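You operate a simulated robot arm through the tools that you are given. There is no shell and no other tool. Be economical: measure what you need, move in short steps, check, and stop when the job is done.

You run a simulated two-armed robot. Do the job below in one go: nothing can be reset, and whatever is moved stays where it is left.

JOB
Wipe up the spill on the dining table top with the red napkin and put it back.

Only the result counts: the job must be done as asked and must still hold three seconds after the hand-in. Knocking over, shifting, dropping, spilling or breaking anything else fails it. Flat cloth is picked up by pressing the open fingertips on it (5 to 10 N) and closing them slowly along it; thin cloth reads only 2 to 8 mm in the jaws.

ROBOT AND FRAMES
Two 7-joint arms with two-finger parallel grippers on one trunk, on a base that drives. Base frame: it is fixed to the floor where the robot stands at the start and does not move with it; the origin is under the middle of the robot, x ahead of it, y to its left, z up. Units: mm, degrees, N and s.
The left shoulder is at the start at [70, 163, 1120], the right one opposite. Payload 3.43 kg a hand.
The tool frame of a hand sits at the grasp point between the pads (the TCP): z along the fingers, y along the line on which they close. The tips reach 34 mm beyond it. The gripper opens to 128 mm. The fingers are 24 mm wide and 12 mm thick; the gripper's body (48 by 130 mm) begins 96 mm behind the TCP.
Orientation is told as [roll, pitch, yaw] about the base's x, y, z axes, in that order, counted from this pose: with the fingers straight down and closing along the base's y, the tool's x points along the base's -x, its y along +y and its z along -z.

CONTROLS
- The arms move only by the tool servo_tool. It takes "left_rows", "right_rows" or both (then of equal length, played together; a hand with none holds still); each is one flat list of numbers, 6 for each row, row after row: the shift along the tool's x, y, z in mm, then the turn, a rotation vector about the tool's x, y, z in degrees. In form: [x, y, z, rx, ry, rz, x, y, z, rx, ry, rz, ...]. A call has 1 to 20 rows; each row shifts and turns the commanded pose from where the row before left it, along the tool's axes as they then stand. "left_fingers" and "right_fingers" are, for a hand that has rows, the finger opening in mm, from 0 to 128, set as the call begins (left out, the last holds). Each row takes 0.2 s and may step no farther than 50 mm and 8.6 degrees from the row before; otherwise, or with a gripper value out of range, the whole call is refused. A pose out of reach is approached as far as the arm can. The call stops where the force on the tool passes 40 N (or 10 N more than at its start, if that is more) or the arm is blocked; 0.2 s more then pass. The fingers move at their own pace (about 153 mm/s each) and stop on an object; they squeeze with about 40 N. The grip force told is the motor's: it shows also when the fingers shut on nothing. Time passes only in rows, and 0.2 s behind the last, so rows that do not move let the fingers close. It gives the time, the measured TCP pose, the force on the tool (base axes), the opening and the grip force at its end, in the units of the frame above (readings bear some noise).
- Cameras (640 x 400 px; columns grow to the right, rows downward): "scene" is now at [129.1, 21.5, 1333.8]; the picture's right is [0.27, -0.96, 0.00], its down [-0.68, -0.19, -0.71] and it looks along [0.68, 0.19, -0.71] (base axes); focal length 268 px, centre (320, 200). "left" rides on the left gripper at [76, 11, -160] in its tool frame; the picture's right is [-0.15, 0.99, 0.00], its down [-0.88, -0.13, -0.46] and it looks along [-0.45, -0.07, 0.89] (tool axes); focal length 234 px, centre (320, 200). "right" rides on the right gripper at [76, -11, -160] in its tool frame; the picture's right is [0.15, 0.99, 0.00], its down [-0.88, 0.13, -0.46] and it looks along [-0.45, 0.07, 0.89] (tool axes); focal length 234 px, centre (320, 200). There is no depth. A picture from a camera that has moved, and an enlarged one, comes with that camera's place and axes in the base frame and with its lens.
- get_image(camera): a new picture of that camera. It takes no simulated time.
- slide_trunk(by): slides the trunk up (or, below 0, down) by that many mm; the arms and the scene camera ride with it, the base frame stays. It gives what a move gives, with no picture.
- drive_base(legs): drives the robot by 1 to 6 legs, each [ahead, left, turn to the left] in mm, mm and degrees, along the robot's own axes; the way and the turn of a leg run together, so that a leg with both is an arc; at most 1500 mm and 180 degrees a leg. The arms and the cameras ride along, it lands a little off, and it stops where it bumps. It gives what a move gives.
- pan_tilt(pan, tilt): turns the head with the scene camera to pan (to the left, within 86 degrees either way) and tilt (down, from -29 to 69), counted from straight ahead of the robot. It gives what a move gives.
- zoom(camera, box): a new picture of the part [left, top, right, bottom] of that camera's present view, enlarged. It takes no simulated time.
- finish_job(): hands the job in; it is judged then, once.

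Work in short steps. Places have to be worked out from the pictures, the camera data and where the tool is seen: move nearer, look again, correct. Check each grasp and each placing, and mend what went wrong. You have 120 turns and 88 pictures in all, those below and enlarged ones among them. Open the grippers and draw the arms clear of the work before you hand the job in, unless the task says otherwise; then end with one line.

The tools are called after "Request:" as name(argument=value, ...) on one line, values as JSON. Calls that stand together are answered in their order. servo_tool: Moves the arms, as the interface text tells. Its arguments: {"type":"object","properties":{"left_rows":{"type":"array"},"left_fingers":{"type":"number"},"right_rows":{"type":"array"},"right_fingers":{"type":"number"}},"required":[]} The other tools are called the same way: slide_trunk (by) slides the trunk up or down; drive_base (legs) drives the base; pan_tilt (pan, tilt) turns the head that bears the scene camera; get_image (camera) takes a picture; zoom (camera, box) takes an enlarged picture of a part of a camera's view; finish_job () hands the job in.

At the start:

```text
clock: 0.0
left_tool_pos: [509.9, 406.7, 1031.8]
left_orientation: [0.0, 0.0, 0.0]
left_wrist_force: [0.4, 0.3, 0.4]
left_grip_width: 128.0
left_grip_force: 0.0
right_tool_pos: [714.2, -104.0, 999.2]
right_orientation: [0.1, 0.0, 0.0]
right_wrist_force: [0.0, -0.2, 0.6]
right_grip_width: 128.0
right_grip_force: 0.1
trunk travel left (down, up): [-600.0, 340.0]
robot x, y, heading: [1.8, -1.3, -0.0]
head pan, tilt: [15.9, 45.0]
```

scene: 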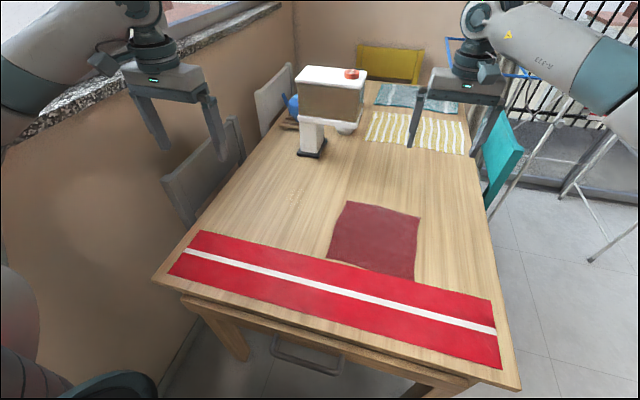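
right: 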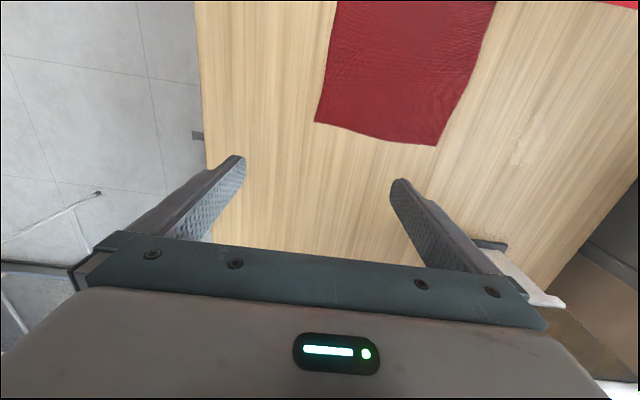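
left: 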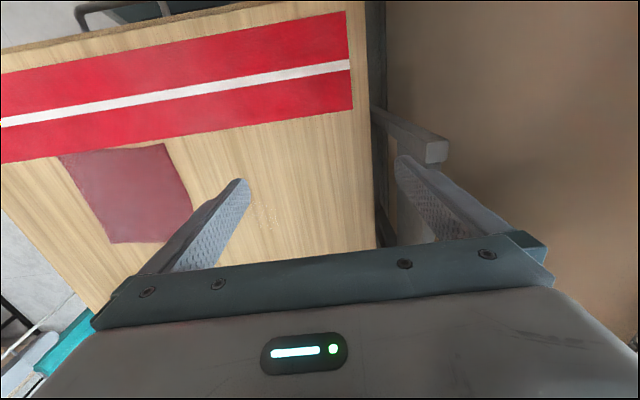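

The red napkin lies mid-table next to a runner, and there is a faint mark near scene pixel (297,190) that may be the spill. I'll enlarge it to check.

Request:
zoom(camera="scene", box=[220, 140, 440, 280])

Request:
zoom(camera="left", box=[180, 120, 380, 245])

Request:
zoom(camera="scene", box=[260, 50, 480, 190])

```text
2.86 times, centred on (330, 210) of scene
camera zoom: at [129.1, 21.5, 1333.8], right [0.27, -0.96, 0.0], down [-0.68, -0.19, -0.71], along [0.68, 0.19, -0.71], focal length 767 px, centre (291, 171)
```

zoom: 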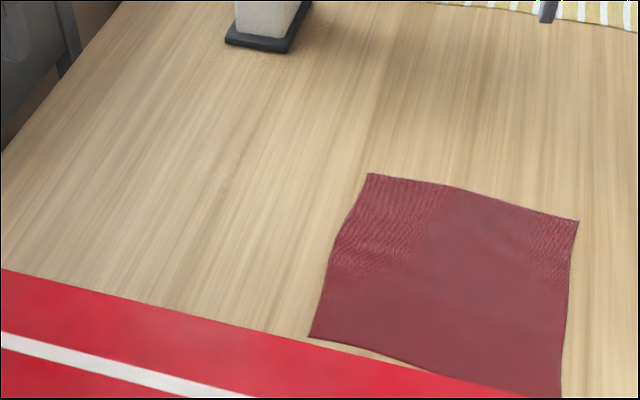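

```text
3.20 times, centred on (280, 182) of left
camera zoom: at [434.2, 417.6, 1191.5], right [0.15, 0.99, 0.0], down [0.88, -0.13, 0.46], along [0.45, -0.07, -0.89], focal length 749 px, centre (448, 256)
```

zoom: 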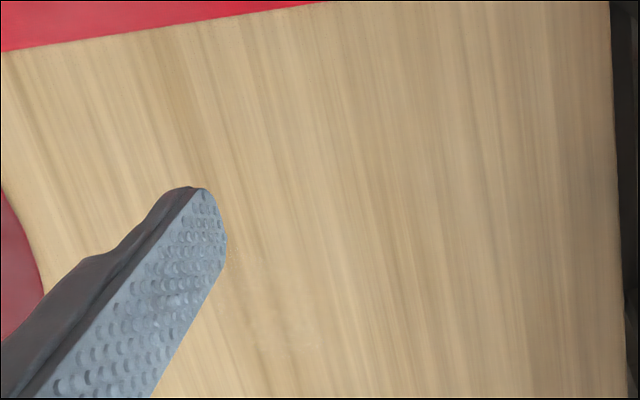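

```text
2.86 times, centred on (370, 120) of scene
camera zoom: at [129.1, 21.5, 1333.8], right [0.27, -0.96, 0.0], down [-0.68, -0.19, -0.71], along [0.68, 0.19, -0.71], focal length 767 px, centre (177, 429)
```

zoom: 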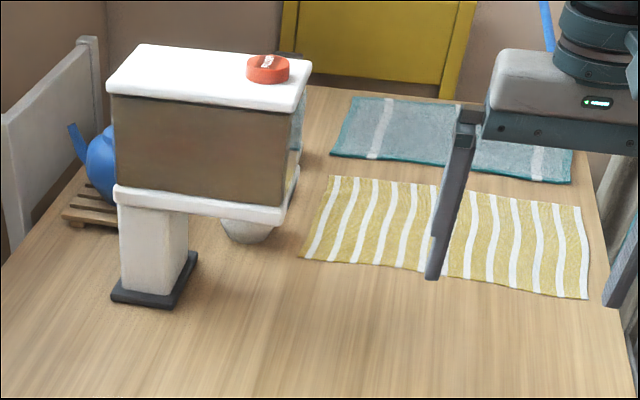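

The pale mark triangulates to about [725, 270], and the napkin spans roughly x 523–750, y −125 to 108. I'll move the left hand over the mark for a closer look.

Request:
servo_tool(left_rows=[-22, -23, 33, 0, 0, 0, -22, -23, 33, 0, 0, 0, -22, -23, 33, 0, 0, 0, -22, -23, 33, 0, 0, 0, -22, -23, 33, 0, 0, 0, -20, -22, 33, 0, 0, 0])

Request:
get_image(camera="left")

```text
clock: 1.4
left_tool_pos: [639.7, 268.4, 834.9]
left_orientation: [0.0, 0.1, 0.0]
left_wrist_force: [0.8, -0.5, 0.3]
left_grip_width: 128.3
left_grip_force: 0.0
right_tool_pos: [715.3, -104.4, 998.7]
right_orientation: [0.0, 0.1, 0.0]
right_wrist_force: [-0.3, 0.3, -0.4]
right_grip_width: 127.7
right_grip_force: 0.0
trunk travel left (down, up): [-600.0, 340.0]
robot x, y, heading: [2.0, 4.7, 0.0]
head pan, tilt: [15.9, 45.0]
```

```text
81 pictures are left
camera left: at [565.9, 280.6, 993.7], right [0.15, 0.99, 0.0], down [0.88, -0.13, 0.45], along [0.45, -0.07, -0.89], focal length 234 px, centre (320, 200)
```

left: 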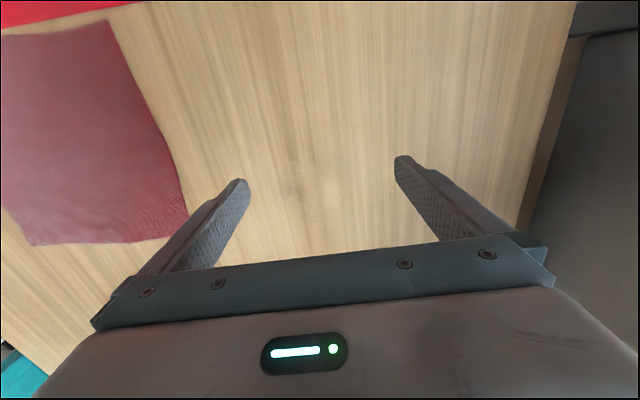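

A faint patch shows around (305,180). I'll enlarge it.

Request:
zoom(camera="left", box=[220, 130, 420, 255])

Request:
get_image(camera="scene")

```text
3.20 times, centred on (320, 192) of left
camera zoom: at [565.9, 280.6, 993.7], right [0.15, 0.99, 0.0], down [0.88, -0.13, 0.45], along [0.45, -0.07, -0.89], focal length 749 px, centre (320, 224)
```

zoom: 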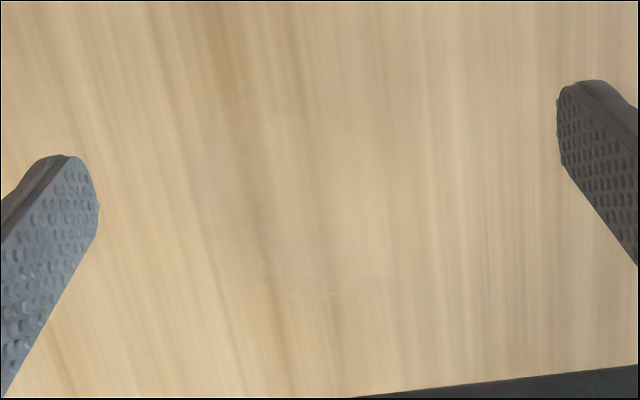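

```text
79 pictures are left
camera scene: at [130.5, 20.9, 1333.7], right [0.27, -0.96, 0.0], down [-0.68, -0.19, -0.71], along [0.68, 0.19, -0.71], focal length 268 px, centre (320, 200)
```

scene: 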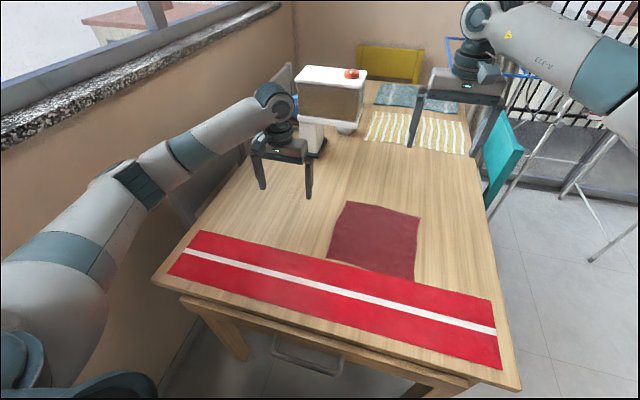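

The spill is a clear film. Comparing the three cameras, the table top looks nearer z≈755 than 701. With that height the spill is at about [682, 255] with radius ~43, and the napkin covers about x 490–705, y −115 to 100.

I'll pinch the napkin near opposite edges with both hands and slide it stretched. The left hand goes over its +y edge first, with a 40 mm opening.

Request:
servo_tool(left_rows=[0, -41, 0, 0, 0, 0, 0, -41, 0, 0, 0, 0, 0, -42, 0, 0, 0, 0, 0, -42, 0, 0, 0, 0, 0, -42, 0, 0, 0, 0], left_fingers=40)

Request:
get_image(camera="left")

Request:
get_image(camera="scene")

```text
clock: 2.6
left_tool_pos: [638.5, 61.8, 833.0]
left_orientation: [0.2, 0.1, -0.1]
left_wrist_force: [-0.2, -0.9, -0.7]
left_grip_width: 39.6
left_grip_force: 0.1
right_tool_pos: [715.0, -105.2, 998.4]
right_orientation: [0.2, -0.1, -0.1]
right_wrist_force: [0.4, 0.7, -0.2]
right_grip_width: 128.0
right_grip_force: 0.1
trunk travel left (down, up): [-600.0, 340.0]
robot x, y, heading: [-2.1, 1.6, 0.0]
head pan, tilt: [15.9, 45.0]
```

```text
78 pictures are left
camera left: at [562.9, 73.4, 993.4], right [0.15, 0.99, 0.0], down [0.88, -0.13, 0.46], along [0.45, -0.07, -0.89], focal length 234 px, centre (320, 200)
```

left: 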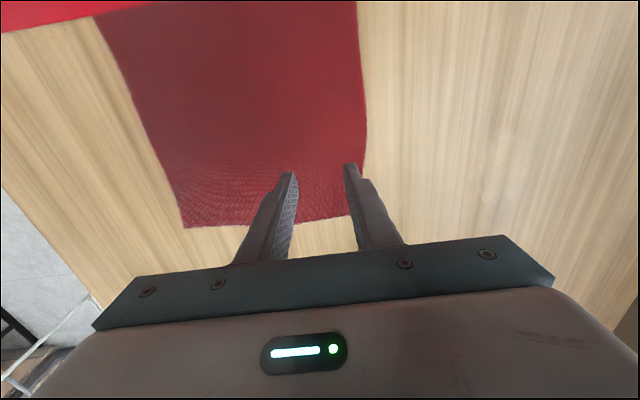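

```text
77 pictures are left
camera scene: at [129.2, 20.1, 1333.8], right [0.27, -0.96, 0.0], down [-0.68, -0.19, -0.71], along [0.68, 0.19, -0.71], focal length 268 px, centre (320, 200)
```

scene: 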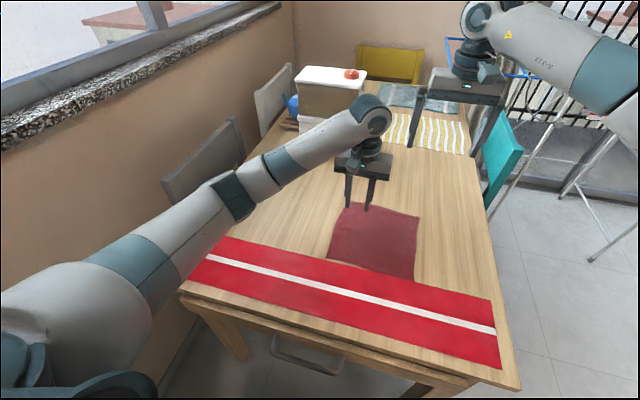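

The fingers straddle cloth just inside the +y edge (y≈106). I'll lower until contact, first down to about 9 mm above the expected surface.

Request:
servo_tool(left_rows=[0, 0, 12, 0, 0, 0, 0, 0, 12, 0, 0, 0, 0, 0, 8, 0, 0, 0, 0, 0, 4, 0, 0, 0])

Request:
get_image(camera="left")

```text
clock: 3.6
left_tool_pos: [639.8, 62.3, 796.9]
left_orientation: [0.0, -0.1, 0.0]
left_wrist_force: [1.2, 0.0, 0.5]
left_grip_width: 39.9
left_grip_force: 0.0
right_tool_pos: [713.6, -103.9, 998.6]
right_orientation: [0.2, 0.0, -0.1]
right_wrist_force: [-0.4, 0.6, 0.9]
right_grip_width: 127.9
right_grip_force: 0.0
trunk travel left (down, up): [-600.0, 340.0]
robot x, y, heading: [-1.0, 1.2, 0.1]
head pan, tilt: [15.9, 45.0]
```

```text
76 pictures are left
camera left: at [563.4, 73.8, 956.7], right [0.15, 0.99, 0.0], down [0.88, -0.13, 0.46], along [0.45, -0.07, -0.89], focal length 234 px, centre (320, 200)
```

left: 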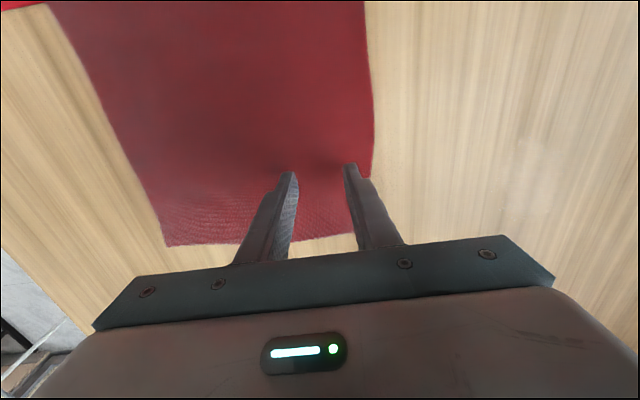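

Contact shadows appear at the tips, so the surface is near. I'll continue down in 2 mm steps.

Request:
servo_tool(left_rows=[0, 0, 2, 0, 0, 0, 0, 0, 2, 0, 0, 0, 0, 0, 2, 0, 0, 0])

```text
clock: 4.4
left_tool_pos: [640.2, 61.8, 790.3]
left_orientation: [0.0, 0.0, 0.0]
left_wrist_force: [0.3, -0.1, 0.2]
left_grip_width: 39.9
left_grip_force: 0.2
right_tool_pos: [713.3, -103.5, 1000.4]
right_orientation: [-0.1, 0.0, 0.1]
right_wrist_force: [0.3, -0.6, 0.4]
right_grip_width: 127.9
right_grip_force: 0.0
trunk travel left (down, up): [-600.0, 340.0]
robot x, y, heading: [0.1, 0.6, 0.0]
head pan, tilt: [15.9, 45.0]
```

No force yet; I'll step lower.

Request:
servo_tool(left_rows=[0, 0, 2, 0, 0, 0, 0, 0, 2, 0, 0, 0])

```text
clock: 5.0
left_tool_pos: [640.2, 61.6, 787.2]
left_orientation: [0.0, 0.0, 0.0]
left_wrist_force: [-0.4, -0.1, -0.6]
left_grip_width: 39.9
left_grip_force: 0.0
right_tool_pos: [714.3, -103.1, 999.7]
right_orientation: [0.0, 0.0, 0.1]
right_wrist_force: [-0.3, 0.2, 0.2]
right_grip_width: 128.3
right_grip_force: 0.2
trunk travel left (down, up): [-600.0, 340.0]
robot x, y, heading: [-3.3, 0.9, -0.1]
head pan, tilt: [15.9, 45.0]
```

Still free, so I'll lower 4 mm more.

Request:
servo_tool(left_rows=[0, 0, 2, 0, 0, 0, 0, 0, 2, 0, 0, 0])

```text
clock: 5.6
left_tool_pos: [640.3, 61.1, 785.5]
left_orientation: [0.0, -0.1, 0.0]
left_wrist_force: [0.4, 0.2, 5.2]
left_grip_width: 39.8
left_grip_force: 0.0
right_tool_pos: [713.0, -103.7, 999.9]
right_orientation: [0.0, 0.0, 0.0]
right_wrist_force: [0.8, -0.2, 0.0]
right_grip_width: 127.9
right_grip_force: 0.0
trunk travel left (down, up): [-600.0, 340.0]
robot x, y, heading: [-1.2, 0.2, -0.1]
head pan, tilt: [15.9, 45.0]
```

Contact at 5 N with TCP z≈785.5, so the top is at about 751. I'll press 1 mm more and close slowly.

Request:
servo_tool(left_rows=[0, 0, 1, 0, 0, 0, 0, 0, 0, 0, 0, 0], left_fingers=34)

Request:
servo_tool(left_rows=[0, 0, 0, 0, 0, 0], left_fingers=26)

Request:
servo_tool(left_rows=[0, 0, 0, 0, 0, 0], left_fingers=18)

Request:
servo_tool(left_rows=[0, 0, 0, 0, 0, 0], left_fingers=10)

Request:
servo_tool(left_rows=[0, 0, 0, 0, 0, 0, 0, 0, 0, 0, 0, 0], left_fingers=0)

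Request:
get_image(camera="left")

```text
clock: 6.2
left_tool_pos: [639.9, 60.6, 785.8]
left_orientation: [0.0, -0.3, 0.0]
left_wrist_force: [0.9, 0.0, 15.3]
left_grip_width: 33.2
left_grip_force: 0.1
right_tool_pos: [713.4, -104.2, 999.5]
right_orientation: [0.0, 0.0, 0.0]
right_wrist_force: [0.7, -0.5, -0.3]
right_grip_width: 127.9
right_grip_force: 0.1
trunk travel left (down, up): [-600.0, 340.0]
robot x, y, heading: [-1.7, 1.7, 0.3]
head pan, tilt: [15.9, 45.0]
```

```text
clock: 6.6
left_tool_pos: [640.2, 61.2, 786.5]
left_orientation: [0.0, -0.2, 0.1]
left_wrist_force: [1.2, -0.6, 18.8]
left_grip_width: 23.9
left_grip_force: 0.2
right_tool_pos: [711.8, -104.3, 1000.5]
right_orientation: [0.0, -0.2, 0.1]
right_wrist_force: [0.2, -0.7, 0.6]
right_grip_width: 128.1
right_grip_force: 0.1
trunk travel left (down, up): [-600.0, 340.0]
robot x, y, heading: [1.7, -0.2, -0.0]
head pan, tilt: [15.9, 45.0]
```

```text
clock: 7.0
left_tool_pos: [639.6, 61.3, 785.1]
left_orientation: [0.1, -0.2, 0.1]
left_wrist_force: [0.9, -0.8, 21.8]
left_grip_width: 15.6
left_grip_force: 0.1
right_tool_pos: [711.2, -103.3, 1000.4]
right_orientation: [0.0, 0.0, 0.0]
right_wrist_force: [1.5, 0.3, 0.5]
right_grip_width: 127.6
right_grip_force: 0.0
trunk travel left (down, up): [-600.0, 340.0]
robot x, y, heading: [1.2, 3.3, 0.2]
head pan, tilt: [15.9, 45.0]
```

```text
clock: 7.4
left_tool_pos: [639.3, 60.7, 784.0]
left_orientation: [0.0, -0.2, 0.0]
left_wrist_force: [2.3, -0.5, 23.7]
left_grip_width: 9.0
left_grip_force: 0.1
right_tool_pos: [712.3, -105.8, 1002.0]
right_orientation: [0.0, -0.1, 0.0]
right_wrist_force: [-0.5, 0.5, 0.4]
right_grip_width: 128.2
right_grip_force: 0.1
trunk travel left (down, up): [-600.0, 340.0]
robot x, y, heading: [-1.9, 0.3, 0.1]
head pan, tilt: [15.9, 45.0]
```

```text
clock: 8.0
left_tool_pos: [639.0, 60.5, 784.7]
left_orientation: [0.1, -0.2, 0.1]
left_wrist_force: [0.4, 0.4, 25.4]
left_grip_width: 1.7
left_grip_force: 36.6
right_tool_pos: [712.5, -104.2, 1001.4]
right_orientation: [-0.1, -0.1, 0.0]
right_wrist_force: [0.5, -0.6, -0.4]
right_grip_width: 127.8
right_grip_force: 0.1
trunk travel left (down, up): [-600.0, 340.0]
robot x, y, heading: [0.1, 3.3, 0.1]
head pan, tilt: [15.9, 45.0]
```

```text
75 pictures are left
camera left: at [563.0, 72.6, 944.3], right [0.15, 0.99, 0.0], down [0.88, -0.13, 0.46], along [0.45, -0.07, -0.89], focal length 234 px, centre (320, 200)
```

left: 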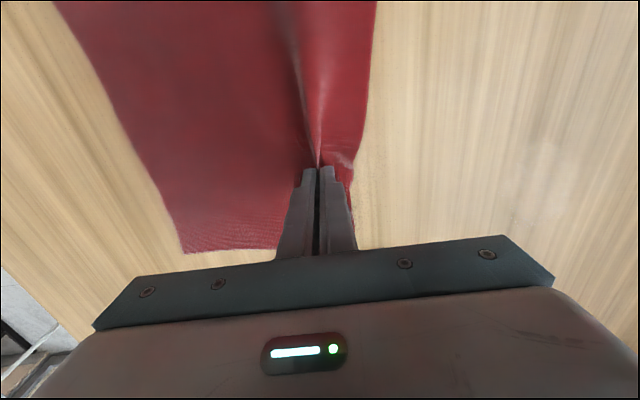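

A fold is gathered in the jaws (1.7 mm, grip 37 N), but the press force has crept up to 25 N. I'll ease up 3 mm and bring the right hand toward the opposite corner area, around [545, −65].

Request:
servo_tool(left_rows=[0, 0, -3, 0, 0, 0, 0, 0, 0, 0, 0, 0, 0, 0, 0, 0, 0, 0, 0, 0, 0, 0, 0, 0, 0, 0, 0, 0, 0, 0], right_rows=[34, 7, 35, 0, 0, 0, 34, 8, 35, 0, 0, 0, 34, 8, 35, 0, 0, 0, 34, 8, 35, 0, 0, 0, 33, 8, 35, 0, 0, 0], right_fingers=40)

Request:
get_image(camera="right")

Request:
get_image(camera="scene")

```text
clock: 9.2
left_tool_pos: [639.9, 61.5, 785.4]
left_orientation: [0.1, 0.1, 0.1]
left_wrist_force: [-0.5, 0.0, 1.3]
left_grip_width: 2.1
left_grip_force: 36.8
right_tool_pos: [546.7, -63.9, 822.8]
right_orientation: [0.0, 0.0, 0.0]
right_wrist_force: [0.6, -0.8, -0.1]
right_grip_width: 40.0
right_grip_force: 0.2
trunk travel left (down, up): [-600.0, 340.0]
robot x, y, heading: [-2.1, 1.1, 0.2]
head pan, tilt: [15.9, 45.0]
```

```text
74 pictures are left
camera right: at [471.0, -76.3, 983.8], right [-0.15, 0.99, 0.0], down [0.88, 0.13, 0.46], along [0.45, 0.07, -0.89], focal length 234 px, centre (320, 200)
```

right: 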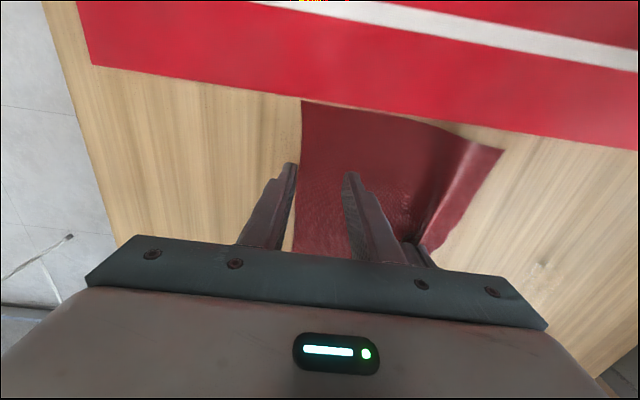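

```text
73 pictures are left
camera scene: at [129.0, 21.2, 1333.8], right [0.27, -0.96, 0.0], down [-0.68, -0.19, -0.71], along [0.68, 0.19, -0.71], focal length 268 px, centre (320, 200)
```

scene: 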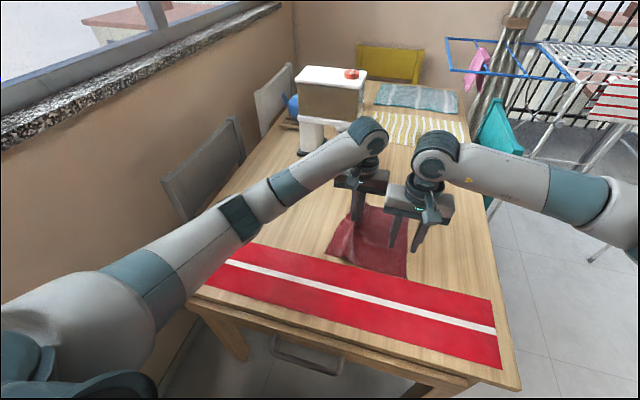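

The −y edge is now at y≈−88, so the right hand needs to go about 20 mm to +y. I'll do that and lower to just above the cloth.

Request:
servo_tool(right_rows=[0, 10, 0, 0, 0, 0, 0, 10, 0, 0, 0, 0, 0, 0, 12, 0, 0, 0, 0, 0, 12, 0, 0, 0, 0, 0, 8, 0, 0, 0, 0, 0, 3, 0, 0, 0])

Request:
get_image(camera="right")

```text
clock: 10.6
left_tool_pos: [640.0, 61.7, 785.7]
left_orientation: [-0.1, 0.0, -0.1]
left_wrist_force: [0.2, 0.4, -0.5]
left_grip_width: 1.8
left_grip_force: 36.9
right_tool_pos: [546.7, -44.5, 789.0]
right_orientation: [0.0, 0.0, 0.0]
right_wrist_force: [0.6, 0.2, -0.5]
right_grip_width: 39.8
right_grip_force: 0.0
trunk travel left (down, up): [-600.0, 340.0]
robot x, y, heading: [-0.7, -1.2, -0.2]
head pan, tilt: [15.9, 45.0]
```

```text
72 pictures are left
camera right: at [469.3, -56.2, 948.9], right [-0.15, 0.99, 0.0], down [0.88, 0.13, 0.46], along [0.45, 0.07, -0.89], focal length 234 px, centre (320, 200)
```

right: 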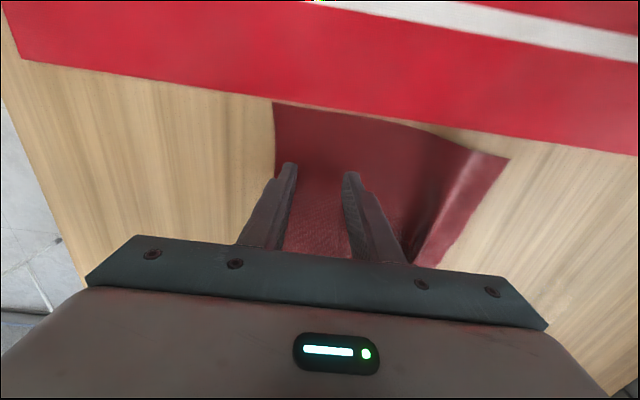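

Both right tips are over the cloth. I'll lower to contact.

Request:
servo_tool(right_rows=[0, 0, 2, 0, 0, 0, 0, 0, 2, 0, 0, 0])

Request:
servo_tool(right_rows=[0, 0, 1, 0, 0, 0])

```text
clock: 11.2
left_tool_pos: [640.1, 61.2, 785.8]
left_orientation: [0.0, 0.0, 0.0]
left_wrist_force: [-0.6, -0.7, -0.1]
left_grip_width: 2.0
left_grip_force: 36.7
right_tool_pos: [544.3, -44.8, 785.8]
right_orientation: [0.0, 0.0, 0.0]
right_wrist_force: [0.3, -0.7, 0.6]
right_grip_width: 40.0
right_grip_force: 0.0
trunk travel left (down, up): [-600.0, 340.0]
robot x, y, heading: [-2.1, 1.9, -0.2]
head pan, tilt: [15.9, 45.0]
```

```text
clock: 11.6
left_tool_pos: [639.9, 60.8, 785.2]
left_orientation: [0.0, 0.1, 0.0]
left_wrist_force: [0.2, -0.1, 0.5]
left_grip_width: 1.9
left_grip_force: 36.0
right_tool_pos: [544.9, -44.2, 784.7]
right_orientation: [0.1, 0.0, 0.0]
right_wrist_force: [0.4, -0.4, 1.5]
right_grip_width: 40.0
right_grip_force: 0.0
trunk travel left (down, up): [-600.0, 340.0]
robot x, y, heading: [-1.9, 0.3, -0.0]
head pan, tilt: [15.9, 45.0]
```

First contact at 1.5 N; I'll press 1 mm more and close slowly.

Request:
servo_tool(right_rows=[0, 0, 1, 0, 0, 0], right_fingers=33)

Request:
servo_tool(right_rows=[0, 0, 0, 0, 0, 0], right_fingers=25)

Request:
servo_tool(right_rows=[0, 0, 0, 0, 0, 0], right_fingers=17)

Request:
servo_tool(right_rows=[0, 0, 0, 0, 0, 0], right_fingers=9)

Request:
servo_tool(right_rows=[0, 0, 0, 0, 0, 0, 0, 0, 0, 0, 0, 0], right_fingers=0)

Request:
get_image(camera="right")

```text
clock: 12.0
left_tool_pos: [639.9, 62.0, 786.1]
left_orientation: [0.0, -0.1, 0.0]
left_wrist_force: [0.1, -0.7, 0.2]
left_grip_width: 1.8
left_grip_force: 36.0
right_tool_pos: [545.4, -44.3, 786.4]
right_orientation: [0.0, -0.1, 0.0]
right_wrist_force: [0.0, 0.8, 9.6]
right_grip_width: 32.5
right_grip_force: 0.1
trunk travel left (down, up): [-600.0, 340.0]
robot x, y, heading: [2.1, -2.3, -0.1]
head pan, tilt: [15.9, 45.0]
```

```text
clock: 12.4
left_tool_pos: [639.8, 61.7, 786.0]
left_orientation: [-0.1, 0.0, 0.0]
left_wrist_force: [0.0, 0.4, 0.1]
left_grip_width: 1.9
left_grip_force: 36.9
right_tool_pos: [545.0, -43.8, 785.3]
right_orientation: [0.0, -0.1, 0.0]
right_wrist_force: [1.0, 0.9, 11.3]
right_grip_width: 24.0
right_grip_force: 0.0
trunk travel left (down, up): [-600.0, 340.0]
robot x, y, heading: [-1.1, -1.7, -0.1]
head pan, tilt: [15.9, 45.0]
```

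```text
clock: 12.8
left_tool_pos: [640.5, 60.6, 786.2]
left_orientation: [-0.1, 0.0, 0.0]
left_wrist_force: [-1.6, -0.1, 0.3]
left_grip_width: 1.9
left_grip_force: 36.5
right_tool_pos: [544.9, -44.1, 785.3]
right_orientation: [0.0, -0.1, 0.0]
right_wrist_force: [1.6, 0.6, 14.1]
right_grip_width: 15.8
right_grip_force: 0.1
trunk travel left (down, up): [-600.0, 340.0]
robot x, y, heading: [0.0, -0.7, 0.1]
head pan, tilt: [15.9, 45.0]
```

```text
clock: 13.2
left_tool_pos: [638.0, 61.8, 788.2]
left_orientation: [-0.1, 0.0, 0.0]
left_wrist_force: [-0.2, -1.0, 0.6]
left_grip_width: 2.2
left_grip_force: 36.9
right_tool_pos: [544.6, -44.7, 785.5]
right_orientation: [0.0, -0.1, 0.0]
right_wrist_force: [1.6, -0.5, 14.6]
right_grip_width: 9.4
right_grip_force: 0.0
trunk travel left (down, up): [-600.0, 340.0]
robot x, y, heading: [0.8, -0.1, 0.0]
head pan, tilt: [15.9, 45.0]
```

```text
clock: 13.8
left_tool_pos: [638.2, 61.1, 786.5]
left_orientation: [0.0, -0.1, 0.1]
left_wrist_force: [0.6, -2.0, 0.5]
left_grip_width: 1.8
left_grip_force: 36.2
right_tool_pos: [544.3, -45.1, 785.2]
right_orientation: [0.0, -0.1, -0.1]
right_wrist_force: [-0.2, -2.4, 18.3]
right_grip_width: 1.8
right_grip_force: 37.2
trunk travel left (down, up): [-600.0, 340.0]
robot x, y, heading: [1.0, 0.9, -0.1]
head pan, tilt: [15.9, 45.0]
```

```text
71 pictures are left
camera right: at [467.3, -56.6, 944.5], right [-0.15, 0.99, 0.0], down [0.88, 0.13, 0.46], along [0.45, 0.07, -0.89], focal length 234 px, centre (320, 200)
```

right: 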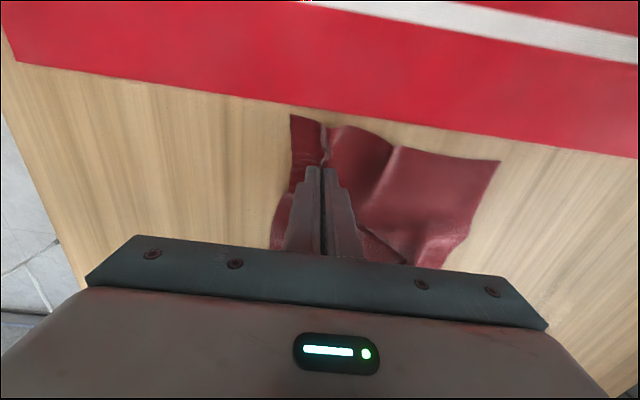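

Both grips hold (1.8 mm each). I'll ease the right hand's press, stretch the cloth a little, and set light contact on the left.

Request:
servo_tool(left_rows=[0, 0, 0, 0, 0, 0, 0, 4, 0, 0, 0, 0, 0, 4, 0, 0, 0, 0, 0, 0, 0, 0, 0, 0], right_rows=[0, 0, -2, 0, 0, 0, 0, -4, 0, 0, 0, 0, 0, -4, 0, 0, 0, 0, 0, 0, 0, 0, 0, 0])

Request:
get_image(camera="scene")

```text
clock: 14.8
left_tool_pos: [641.0, 69.1, 786.4]
left_orientation: [0.0, 0.0, 0.1]
left_wrist_force: [-2.8, -3.6, -0.3]
left_grip_width: 2.0
left_grip_force: 36.7
right_tool_pos: [544.1, -51.9, 786.7]
right_orientation: [-0.1, 0.1, 0.0]
right_wrist_force: [3.2, 5.5, 3.1]
right_grip_width: 1.8
right_grip_force: 36.5
trunk travel left (down, up): [-600.0, 340.0]
robot x, y, heading: [-0.7, -2.5, 0.1]
head pan, tilt: [15.9, 45.0]
```

```text
70 pictures are left
camera scene: at [128.9, 21.7, 1333.8], right [0.27, -0.96, 0.0], down [-0.68, -0.19, -0.71], along [0.68, 0.19, -0.71], focal length 268 px, centre (320, 200)
```

scene: 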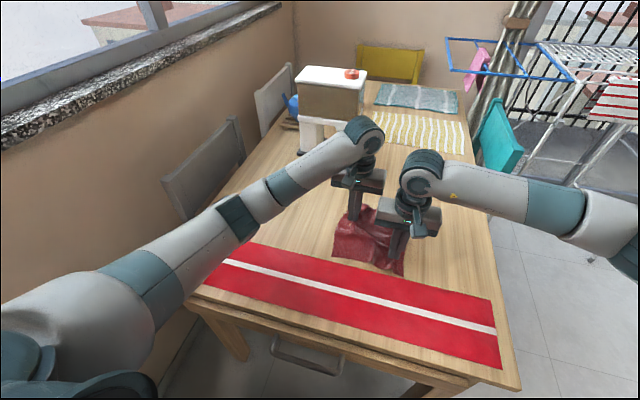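

The cloth is taut (≈5 N across) and both grips hold. Next I'll slide both hands together toward the spill with light pressure.

Request:
servo_tool(left_rows=[-2, 18, 1, 0, 0, 0, -2, 18, 1, 0, 0, 0, -2, 18, 0, 0, 0, 0, -2, 18, 0, 0, 0, 0, -2, 18, 0, 0, 0, 0, -2, 18, 0, 0, 0, 0, -2, 18, 0, 0, 0, 0], right_rows=[-2, 18, 0, 0, 0, 0, -2, 18, 0, 0, 0, 0, -2, 18, 0, 0, 0, 0, -2, 18, 0, 0, 0, 0, -2, 18, 0, 0, 0, 0, -2, 18, 0, 0, 0, 0, -2, 18, 0, 0, 0, 0])

Request:
get_image(camera="left")

Request:
get_image(camera="scene")

```text
clock: 16.4
left_tool_pos: [655.7, 196.4, 785.3]
left_orientation: [-0.2, 0.0, -0.1]
left_wrist_force: [-2.9, -6.4, 6.9]
left_grip_width: 1.9
left_grip_force: 36.3
right_tool_pos: [557.7, 73.3, 787.1]
right_orientation: [0.1, 0.0, 0.0]
right_wrist_force: [2.7, 5.9, 0.6]
right_grip_width: 1.8
right_grip_force: 36.6
trunk travel left (down, up): [-600.0, 340.0]
robot x, y, heading: [-0.2, 3.7, 0.0]
head pan, tilt: [15.9, 45.0]
```

```text
69 pictures are left
camera left: at [579.8, 207.7, 944.5], right [0.15, 0.99, 0.0], down [0.88, -0.13, 0.46], along [0.45, -0.07, -0.89], focal length 234 px, centre (320, 200)
```

left: 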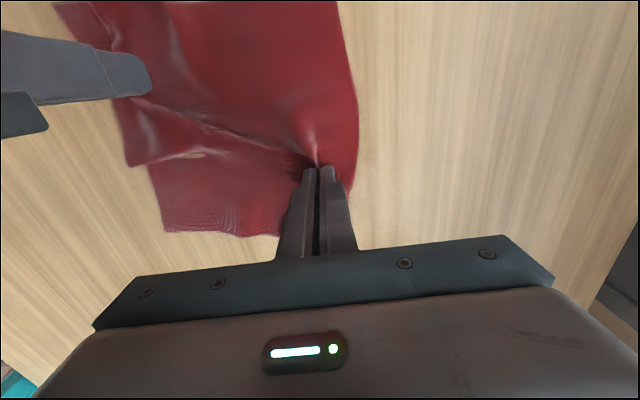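

```text
68 pictures are left
camera scene: at [128.2, 22.1, 1333.9], right [0.27, -0.96, 0.0], down [-0.68, -0.19, -0.71], along [0.68, 0.19, -0.71], focal length 268 px, centre (320, 200)
```

scene: 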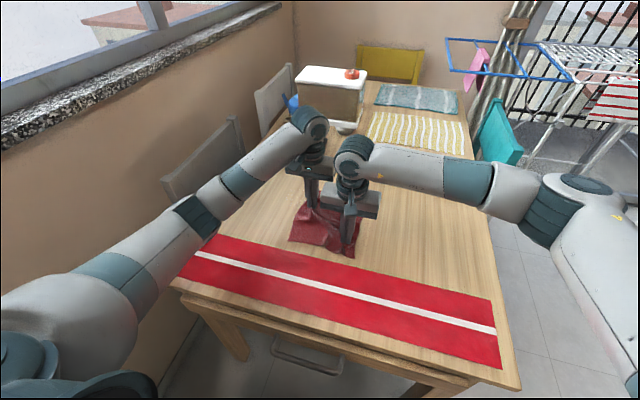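

The napkin moves as a sheet with left contact force 7 N. I'll run raster lanes in y (200↔310), starting at x≈648 and 672.

Request:
servo_tool(left_rows=[8, 0, 0, 0, 0, 0, 0, 19, 0, 0, 0, 0, 0, 19, 0, 0, 0, 0, 0, 19, 0, 0, 0, 0, 0, 19, 0, 0, 0, 0, 0, 19, 0, 0, 0, 0, 0, 19, 0, 0, 0, 0, -12, 0, 0, 0, 0, 0, -12, 0, 0, 0, 0, 0, 0, -19, 0, 0, 0, 0, 0, -19, 0, 0, 0, 0, 0, -19, 0, 0, 0, 0, 0, -19, 0, 0, 0, 0, 0, -19, 0, 0, 0, 0, 0, -19, 0, 0, 0, 0], right_rows=[8, 0, 0, 0, 0, 0, 0, 19, 0, 0, 0, 0, 0, 19, 0, 0, 0, 0, 0, 19, 0, 0, 0, 0, 0, 19, 0, 0, 0, 0, 0, 19, 0, 0, 0, 0, 0, 19, 0, 0, 0, 0, -12, 0, 0, 0, 0, 0, -12, 0, 0, 0, 0, 0, 0, -19, 0, 0, 0, 0, 0, -19, 0, 0, 0, 0, 0, -19, 0, 0, 0, 0, 0, -19, 0, 0, 0, 0, 0, -19, 0, 0, 0, 0, 0, -19, 0, 0, 0, 0])

Request:
get_image(camera="left")

```text
clock: 19.6
left_tool_pos: [669.1, 194.5, 786.1]
left_orientation: [0.1, -0.1, 0.0]
left_wrist_force: [-3.9, -0.1, 14.5]
left_grip_width: 1.8
left_grip_force: 36.6
right_tool_pos: [573.3, 72.0, 784.9]
right_orientation: [0.1, -0.2, 0.1]
right_wrist_force: [2.8, 4.3, 1.0]
right_grip_width: 1.8
right_grip_force: 36.2
trunk travel left (down, up): [-600.0, 340.0]
robot x, y, heading: [-2.8, 3.5, 0.1]
head pan, tilt: [15.9, 45.0]
```

```text
67 pictures are left
camera left: at [593.6, 205.1, 944.5], right [0.15, 0.99, 0.0], down [0.88, -0.13, 0.46], along [0.45, -0.07, -0.89], focal length 234 px, centre (320, 200)
```

left: 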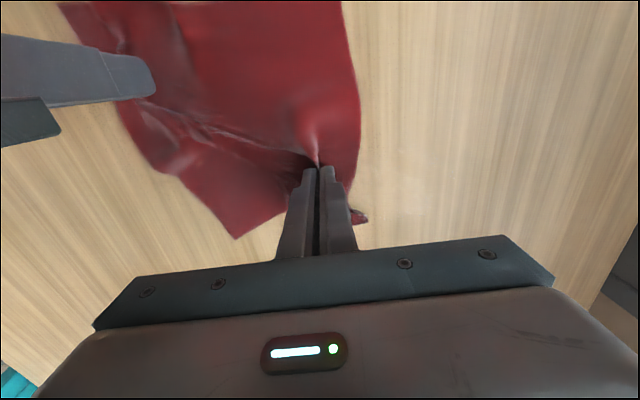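

Grip is fine and the left press is 14 N. I'll check how much of the film remains beside the fingers.

Request:
zoom(camera="left", box=[340, 110, 500, 250])

```text
2.86 times, centred on (420, 180) of left
camera zoom: at [593.6, 205.1, 944.5], right [0.15, 0.99, 0.0], down [0.88, -0.13, 0.46], along [0.45, -0.07, -0.89], focal length 669 px, centre (34, 257)
```

zoom: 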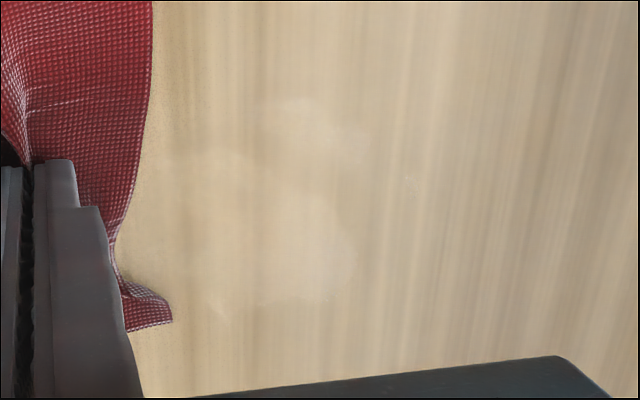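

The film still covers about x 650–720, y 215–293. It's somewhat fainter on the near side, so I'll continue with lanes at x≈690 and 712.

Request:
servo_tool(left_rows=[-10, 0, 0, 0, 0, 0, -10, 0, 0, 0, 0, 0, 0, 19, 0, 0, 0, 0, 0, 19, 0, 0, 0, 0, 0, 19, 0, 0, 0, 0, 0, 19, 0, 0, 0, 0, 0, 19, 0, 0, 0, 0, 0, 19, 0, 0, 0, 0, -10, 0, 0, 0, 0, 0, -10, 0, 0, 0, 0, 0, 0, -19, 0, 0, 0, 0, 0, -19, 0, 0, 0, 0, 0, -19, 0, 0, 0, 0, 0, -19, 0, 0, 0, 0, 0, -19, 0, 0, 0, 0, 0, -19, 0, 0, 0, 0], right_rows=[-10, 0, 0, 0, 0, 0, -10, 0, 0, 0, 0, 0, 0, 19, 0, 0, 0, 0, 0, 19, 0, 0, 0, 0, 0, 19, 0, 0, 0, 0, 0, 19, 0, 0, 0, 0, 0, 19, 0, 0, 0, 0, 0, 19, 0, 0, 0, 0, -10, 0, 0, 0, 0, 0, -10, 0, 0, 0, 0, 0, 0, -19, 0, 0, 0, 0, 0, -19, 0, 0, 0, 0, 0, -19, 0, 0, 0, 0, 0, -19, 0, 0, 0, 0, 0, -19, 0, 0, 0, 0, 0, -19, 0, 0, 0, 0])

Request:
zoom(camera="left", box=[320, 80, 500, 250])

```text
clock: 23.0
left_tool_pos: [709.4, 193.3, 785.1]
left_orientation: [0.0, -0.1, -0.1]
left_wrist_force: [-2.8, 0.2, 10.9]
left_grip_width: 2.0
left_grip_force: 36.5
right_tool_pos: [614.1, 73.6, 785.2]
right_orientation: [0.1, -0.2, 0.0]
right_wrist_force: [2.5, 4.6, 4.4]
right_grip_width: 1.9
right_grip_force: 37.0
trunk travel left (down, up): [-600.0, 340.0]
robot x, y, heading: [-1.8, -1.2, 0.1]
head pan, tilt: [15.9, 45.0]
```

```text
2.35 times, centred on (410, 165) of left
camera zoom: at [633.2, 205.4, 944.6], right [0.15, 0.99, 0.0], down [0.88, -0.13, 0.46], along [0.45, -0.07, -0.89], focal length 551 px, centre (108, 282)
```

zoom: 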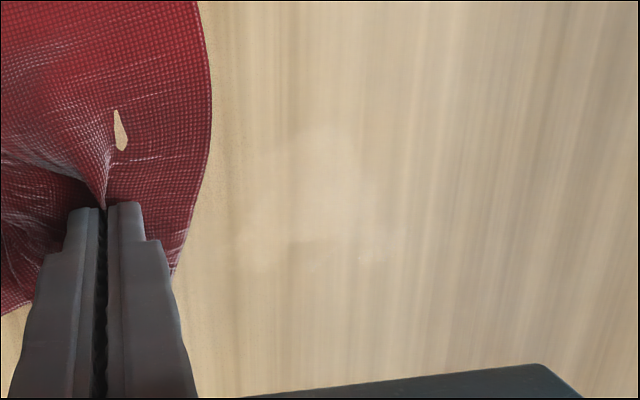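

The film is shrinking; what remains is about x 680–735, y 235–290. I'll do more passes over that region with lanes at x≈725, 740, then back across.

Request:
servo_tool(left_rows=[-5, 20, 0, 0, 0, 0, 0, 20, 0, 0, 0, 0, 0, 20, 0, 0, 0, 0, 0, 20, 0, 0, 0, 0, 0, 20, 0, 0, 0, 0, 0, 20, 0, 0, 0, 0, -10, 0, 0, 0, 0, 0, -10, 0, 0, 0, 0, 0, 0, -20, 0, 0, 0, 0, 0, -20, 0, 0, 0, 0, 0, -20, 0, 0, 0, 0, 0, -20, 0, 0, 0, 0, 0, -20, 0, 0, 0, 0, 0, -20, 0, 0, 0, 0], right_rows=[-5, 20, 0, 0, 0, 0, 0, 20, 0, 0, 0, 0, 0, 20, 0, 0, 0, 0, 0, 20, 0, 0, 0, 0, 0, 20, 0, 0, 0, 0, 0, 20, 0, 0, 0, 0, -10, 0, 0, 0, 0, 0, -10, 0, 0, 0, 0, 0, 0, -20, 0, 0, 0, 0, 0, -20, 0, 0, 0, 0, 0, -20, 0, 0, 0, 0, 0, -20, 0, 0, 0, 0, 0, -20, 0, 0, 0, 0, 0, -20, 0, 0, 0, 0])

Request:
get_image(camera="left")

Request:
zoom(camera="left", box=[320, 60, 500, 250])

```text
clock: 26.0
left_tool_pos: [732.7, 194.7, 784.8]
left_orientation: [0.1, -0.2, 0.0]
left_wrist_force: [-3.1, 0.5, 15.6]
left_grip_width: 1.9
left_grip_force: 36.6
right_tool_pos: [640.6, 72.4, 787.5]
right_orientation: [0.0, -0.1, 0.0]
right_wrist_force: [1.1, 3.9, 0.1]
right_grip_width: 2.0
right_grip_force: 36.6
trunk travel left (down, up): [-600.0, 340.0]
robot x, y, heading: [0.3, -1.9, -0.1]
head pan, tilt: [15.9, 45.0]
```

```text
64 pictures are left
camera left: at [656.9, 205.6, 944.5], right [0.15, 0.99, 0.0], down [0.88, -0.13, 0.46], along [0.45, -0.07, -0.89], focal length 234 px, centre (320, 200)
```

left: 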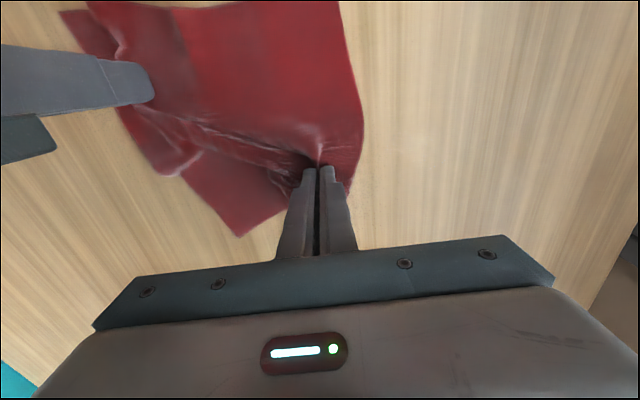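

```text
2.11 times, centred on (410, 155) of left
camera zoom: at [656.9, 205.6, 944.5], right [0.15, 0.99, 0.0], down [0.88, -0.13, 0.46], along [0.45, -0.07, -0.89], focal length 493 px, centre (130, 295)
```

zoom: 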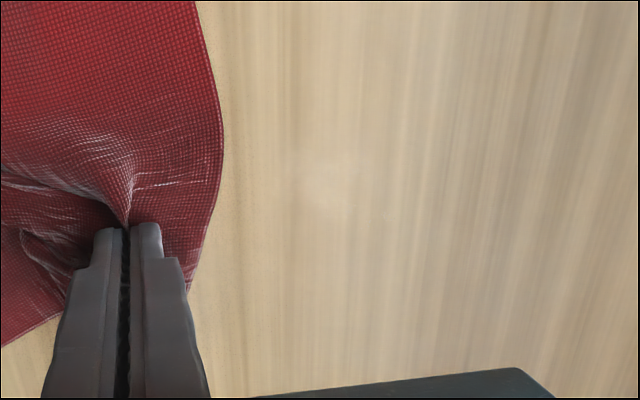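

Only a small residue remains near [716, 276]. I'll scrub crosswise there with x strokes at y≈315, 297, 279 and 261.

Request:
servo_tool(left_rows=[0, 30, 0, 0, 0, 0, 0, 30, 0, 0, 0, 0, 0, 30, 0, 0, 0, 0, 0, 30, 0, 0, 0, 0, 15, 0, 0, 0, 0, 0, 15, 0, 0, 0, 0, 0, 20, 0, 0, 0, 0, 0, 0, -18, 0, 0, 0, 0, -20, 0, 0, 0, 0, 0, -15, 0, 0, 0, 0, 0, -15, 0, 0, 0, 0, 0, 0, -18, 0, 0, 0, 0, 15, 0, 0, 0, 0, 0, 15, 0, 0, 0, 0, 0, 20, 0, 0, 0, 0, 0, 0, -18, 0, 0, 0, 0, -20, 0, 0, 0, 0, 0, -15, 0, 0, 0, 0, 0, 0, -33, 0, 0, 0, 0, 0, -33, 0, 0, 0, 0], right_rows=[0, 30, 0, 0, 0, 0, 0, 30, 0, 0, 0, 0, 0, 30, 0, 0, 0, 0, 0, 30, 0, 0, 0, 0, 15, 0, 0, 0, 0, 0, 15, 0, 0, 0, 0, 0, 20, 0, 0, 0, 0, 0, 0, -18, 0, 0, 0, 0, -20, 0, 0, 0, 0, 0, -15, 0, 0, 0, 0, 0, -15, 0, 0, 0, 0, 0, 0, -18, 0, 0, 0, 0, 15, 0, 0, 0, 0, 0, 15, 0, 0, 0, 0, 0, 20, 0, 0, 0, 0, 0, 0, -18, 0, 0, 0, 0, -20, 0, 0, 0, 0, 0, -15, 0, 0, 0, 0, 0, 0, -33, 0, 0, 0, 0, 0, -33, 0, 0, 0, 0])

Request:
get_image(camera="left")

Request:
zoom(camera="left", box=[320, 60, 500, 250])

```text
clock: 30.2
left_tool_pos: [719.9, 193.2, 784.6]
left_orientation: [0.0, -0.2, -0.1]
left_wrist_force: [-1.9, -3.3, 12.9]
left_grip_width: 2.0
left_grip_force: 36.4
right_tool_pos: [623.7, 72.5, 785.4]
right_orientation: [0.1, 0.0, 0.1]
right_wrist_force: [1.4, 4.0, -0.5]
right_grip_width: 1.8
right_grip_force: 36.6
trunk travel left (down, up): [-600.0, 340.0]
robot x, y, heading: [-0.2, -0.3, -0.3]
head pan, tilt: [15.9, 45.0]
```

```text
62 pictures are left
camera left: at [643.9, 206.1, 944.5], right [0.15, 0.99, 0.0], down [0.88, -0.13, 0.46], along [0.45, -0.07, -0.89], focal length 234 px, centre (320, 200)
```

left: 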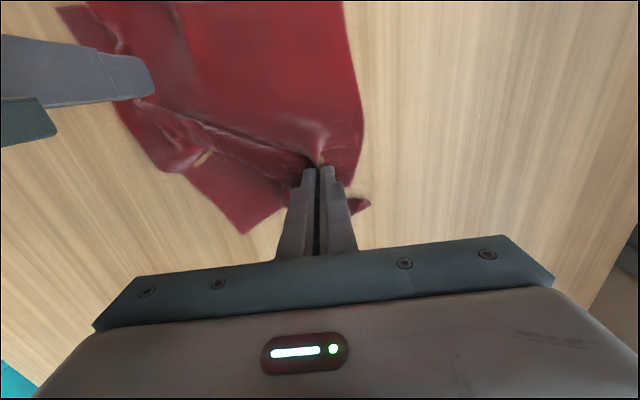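

```text
2.11 times, centred on (410, 155) of left
camera zoom: at [643.9, 206.1, 944.5], right [0.15, 0.99, 0.0], down [0.88, -0.13, 0.46], along [0.45, -0.07, -0.89], focal length 493 px, centre (130, 295)
```

zoom: 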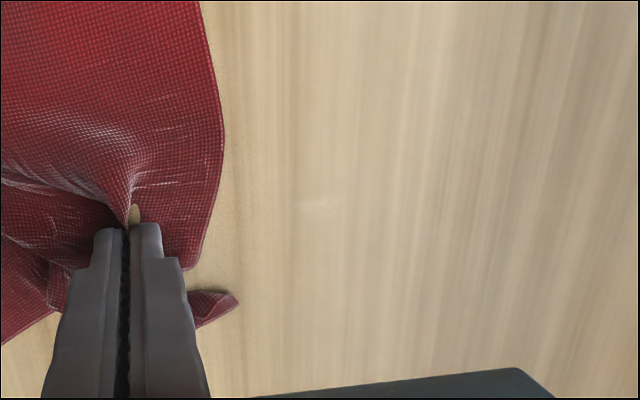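

Just a speck is left near [712, 271]. I'll do a few tight strokes over it, then go farther back so the whole area can be seen.

Request:
servo_tool(left_rows=[0, 30, 0, 0, 0, 0, 0, 25, 0, 0, 0, 0, 0, 25, 0, 0, 0, 0, 0, 25, 0, 0, 0, 0, 10, 0, 0, 0, 0, 0, 0, -25, 0, 0, 0, 0, 0, -25, 0, 0, 0, 0, 10, 0, 0, 0, 0, 0, 0, 25, 0, 0, 0, 0, 0, 25, 0, 0, 0, 0, -15, -25, 0, 0, 0, 0, -15, -10, 0, 0, 0, 0, 15, -5, 0, 0, 0, 0, 15, -5, 0, 0, 0, 0, 0, -30, 0, 0, 0, 0, 0, -30, 0, 0, 0, 0, 0, -30, 0, 0, 0, 0, 0, -30, 0, 0, 0, 0, 0, -20, 0, 0, 0, 0], right_rows=[0, 30, 0, 0, 0, 0, 0, 25, 0, 0, 0, 0, 0, 25, 0, 0, 0, 0, 0, 25, 0, 0, 0, 0, 10, 0, 0, 0, 0, 0, 0, -25, 0, 0, 0, 0, 0, -25, 0, 0, 0, 0, 10, 0, 0, 0, 0, 0, 0, 25, 0, 0, 0, 0, 0, 25, 0, 0, 0, 0, -15, -25, 0, 0, 0, 0, -15, -10, 0, 0, 0, 0, 15, -5, 0, 0, 0, 0, 15, -5, 0, 0, 0, 0, 0, -30, 0, 0, 0, 0, 0, -30, 0, 0, 0, 0, 0, -30, 0, 0, 0, 0, 0, -30, 0, 0, 0, 0, 0, -20, 0, 0, 0, 0])

Request:
get_image(camera="left")

Request:
zoom(camera="left", box=[340, 60, 540, 250])

```text
clock: 34.2
left_tool_pos: [699.0, 116.2, 785.4]
left_orientation: [0.0, 0.0, 0.0]
left_wrist_force: [-3.1, 5.9, 23.9]
left_grip_width: 1.8
left_grip_force: 36.5
right_tool_pos: [603.9, -6.1, 786.9]
right_orientation: [0.0, -0.1, 0.1]
right_wrist_force: [1.7, 3.6, 0.5]
right_grip_width: 2.0
right_grip_force: 35.9
trunk travel left (down, up): [-600.0, 340.0]
robot x, y, heading: [-0.3, 1.9, 0.1]
head pan, tilt: [15.9, 45.0]
```

```text
60 pictures are left
camera left: at [622.5, 126.5, 944.4], right [0.15, 0.99, 0.0], down [0.88, -0.13, 0.46], along [0.45, -0.07, -0.89], focal length 234 px, centre (320, 200)
```

left: 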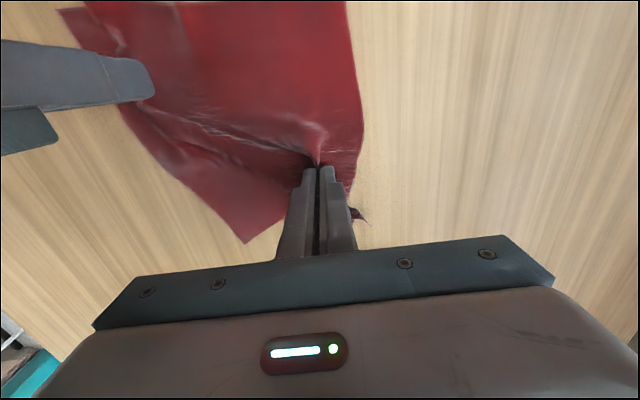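

```text
2.11 times, centred on (440, 155) of left
camera zoom: at [622.5, 126.5, 944.4], right [0.15, 0.99, 0.0], down [0.88, -0.13, 0.46], along [0.45, -0.07, -0.89], focal length 493 px, centre (67, 295)
```

zoom: 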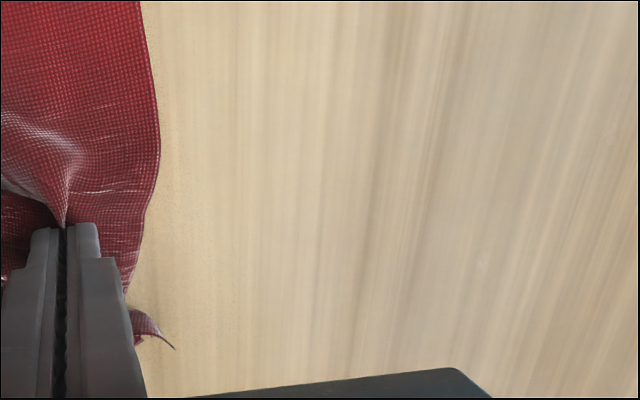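

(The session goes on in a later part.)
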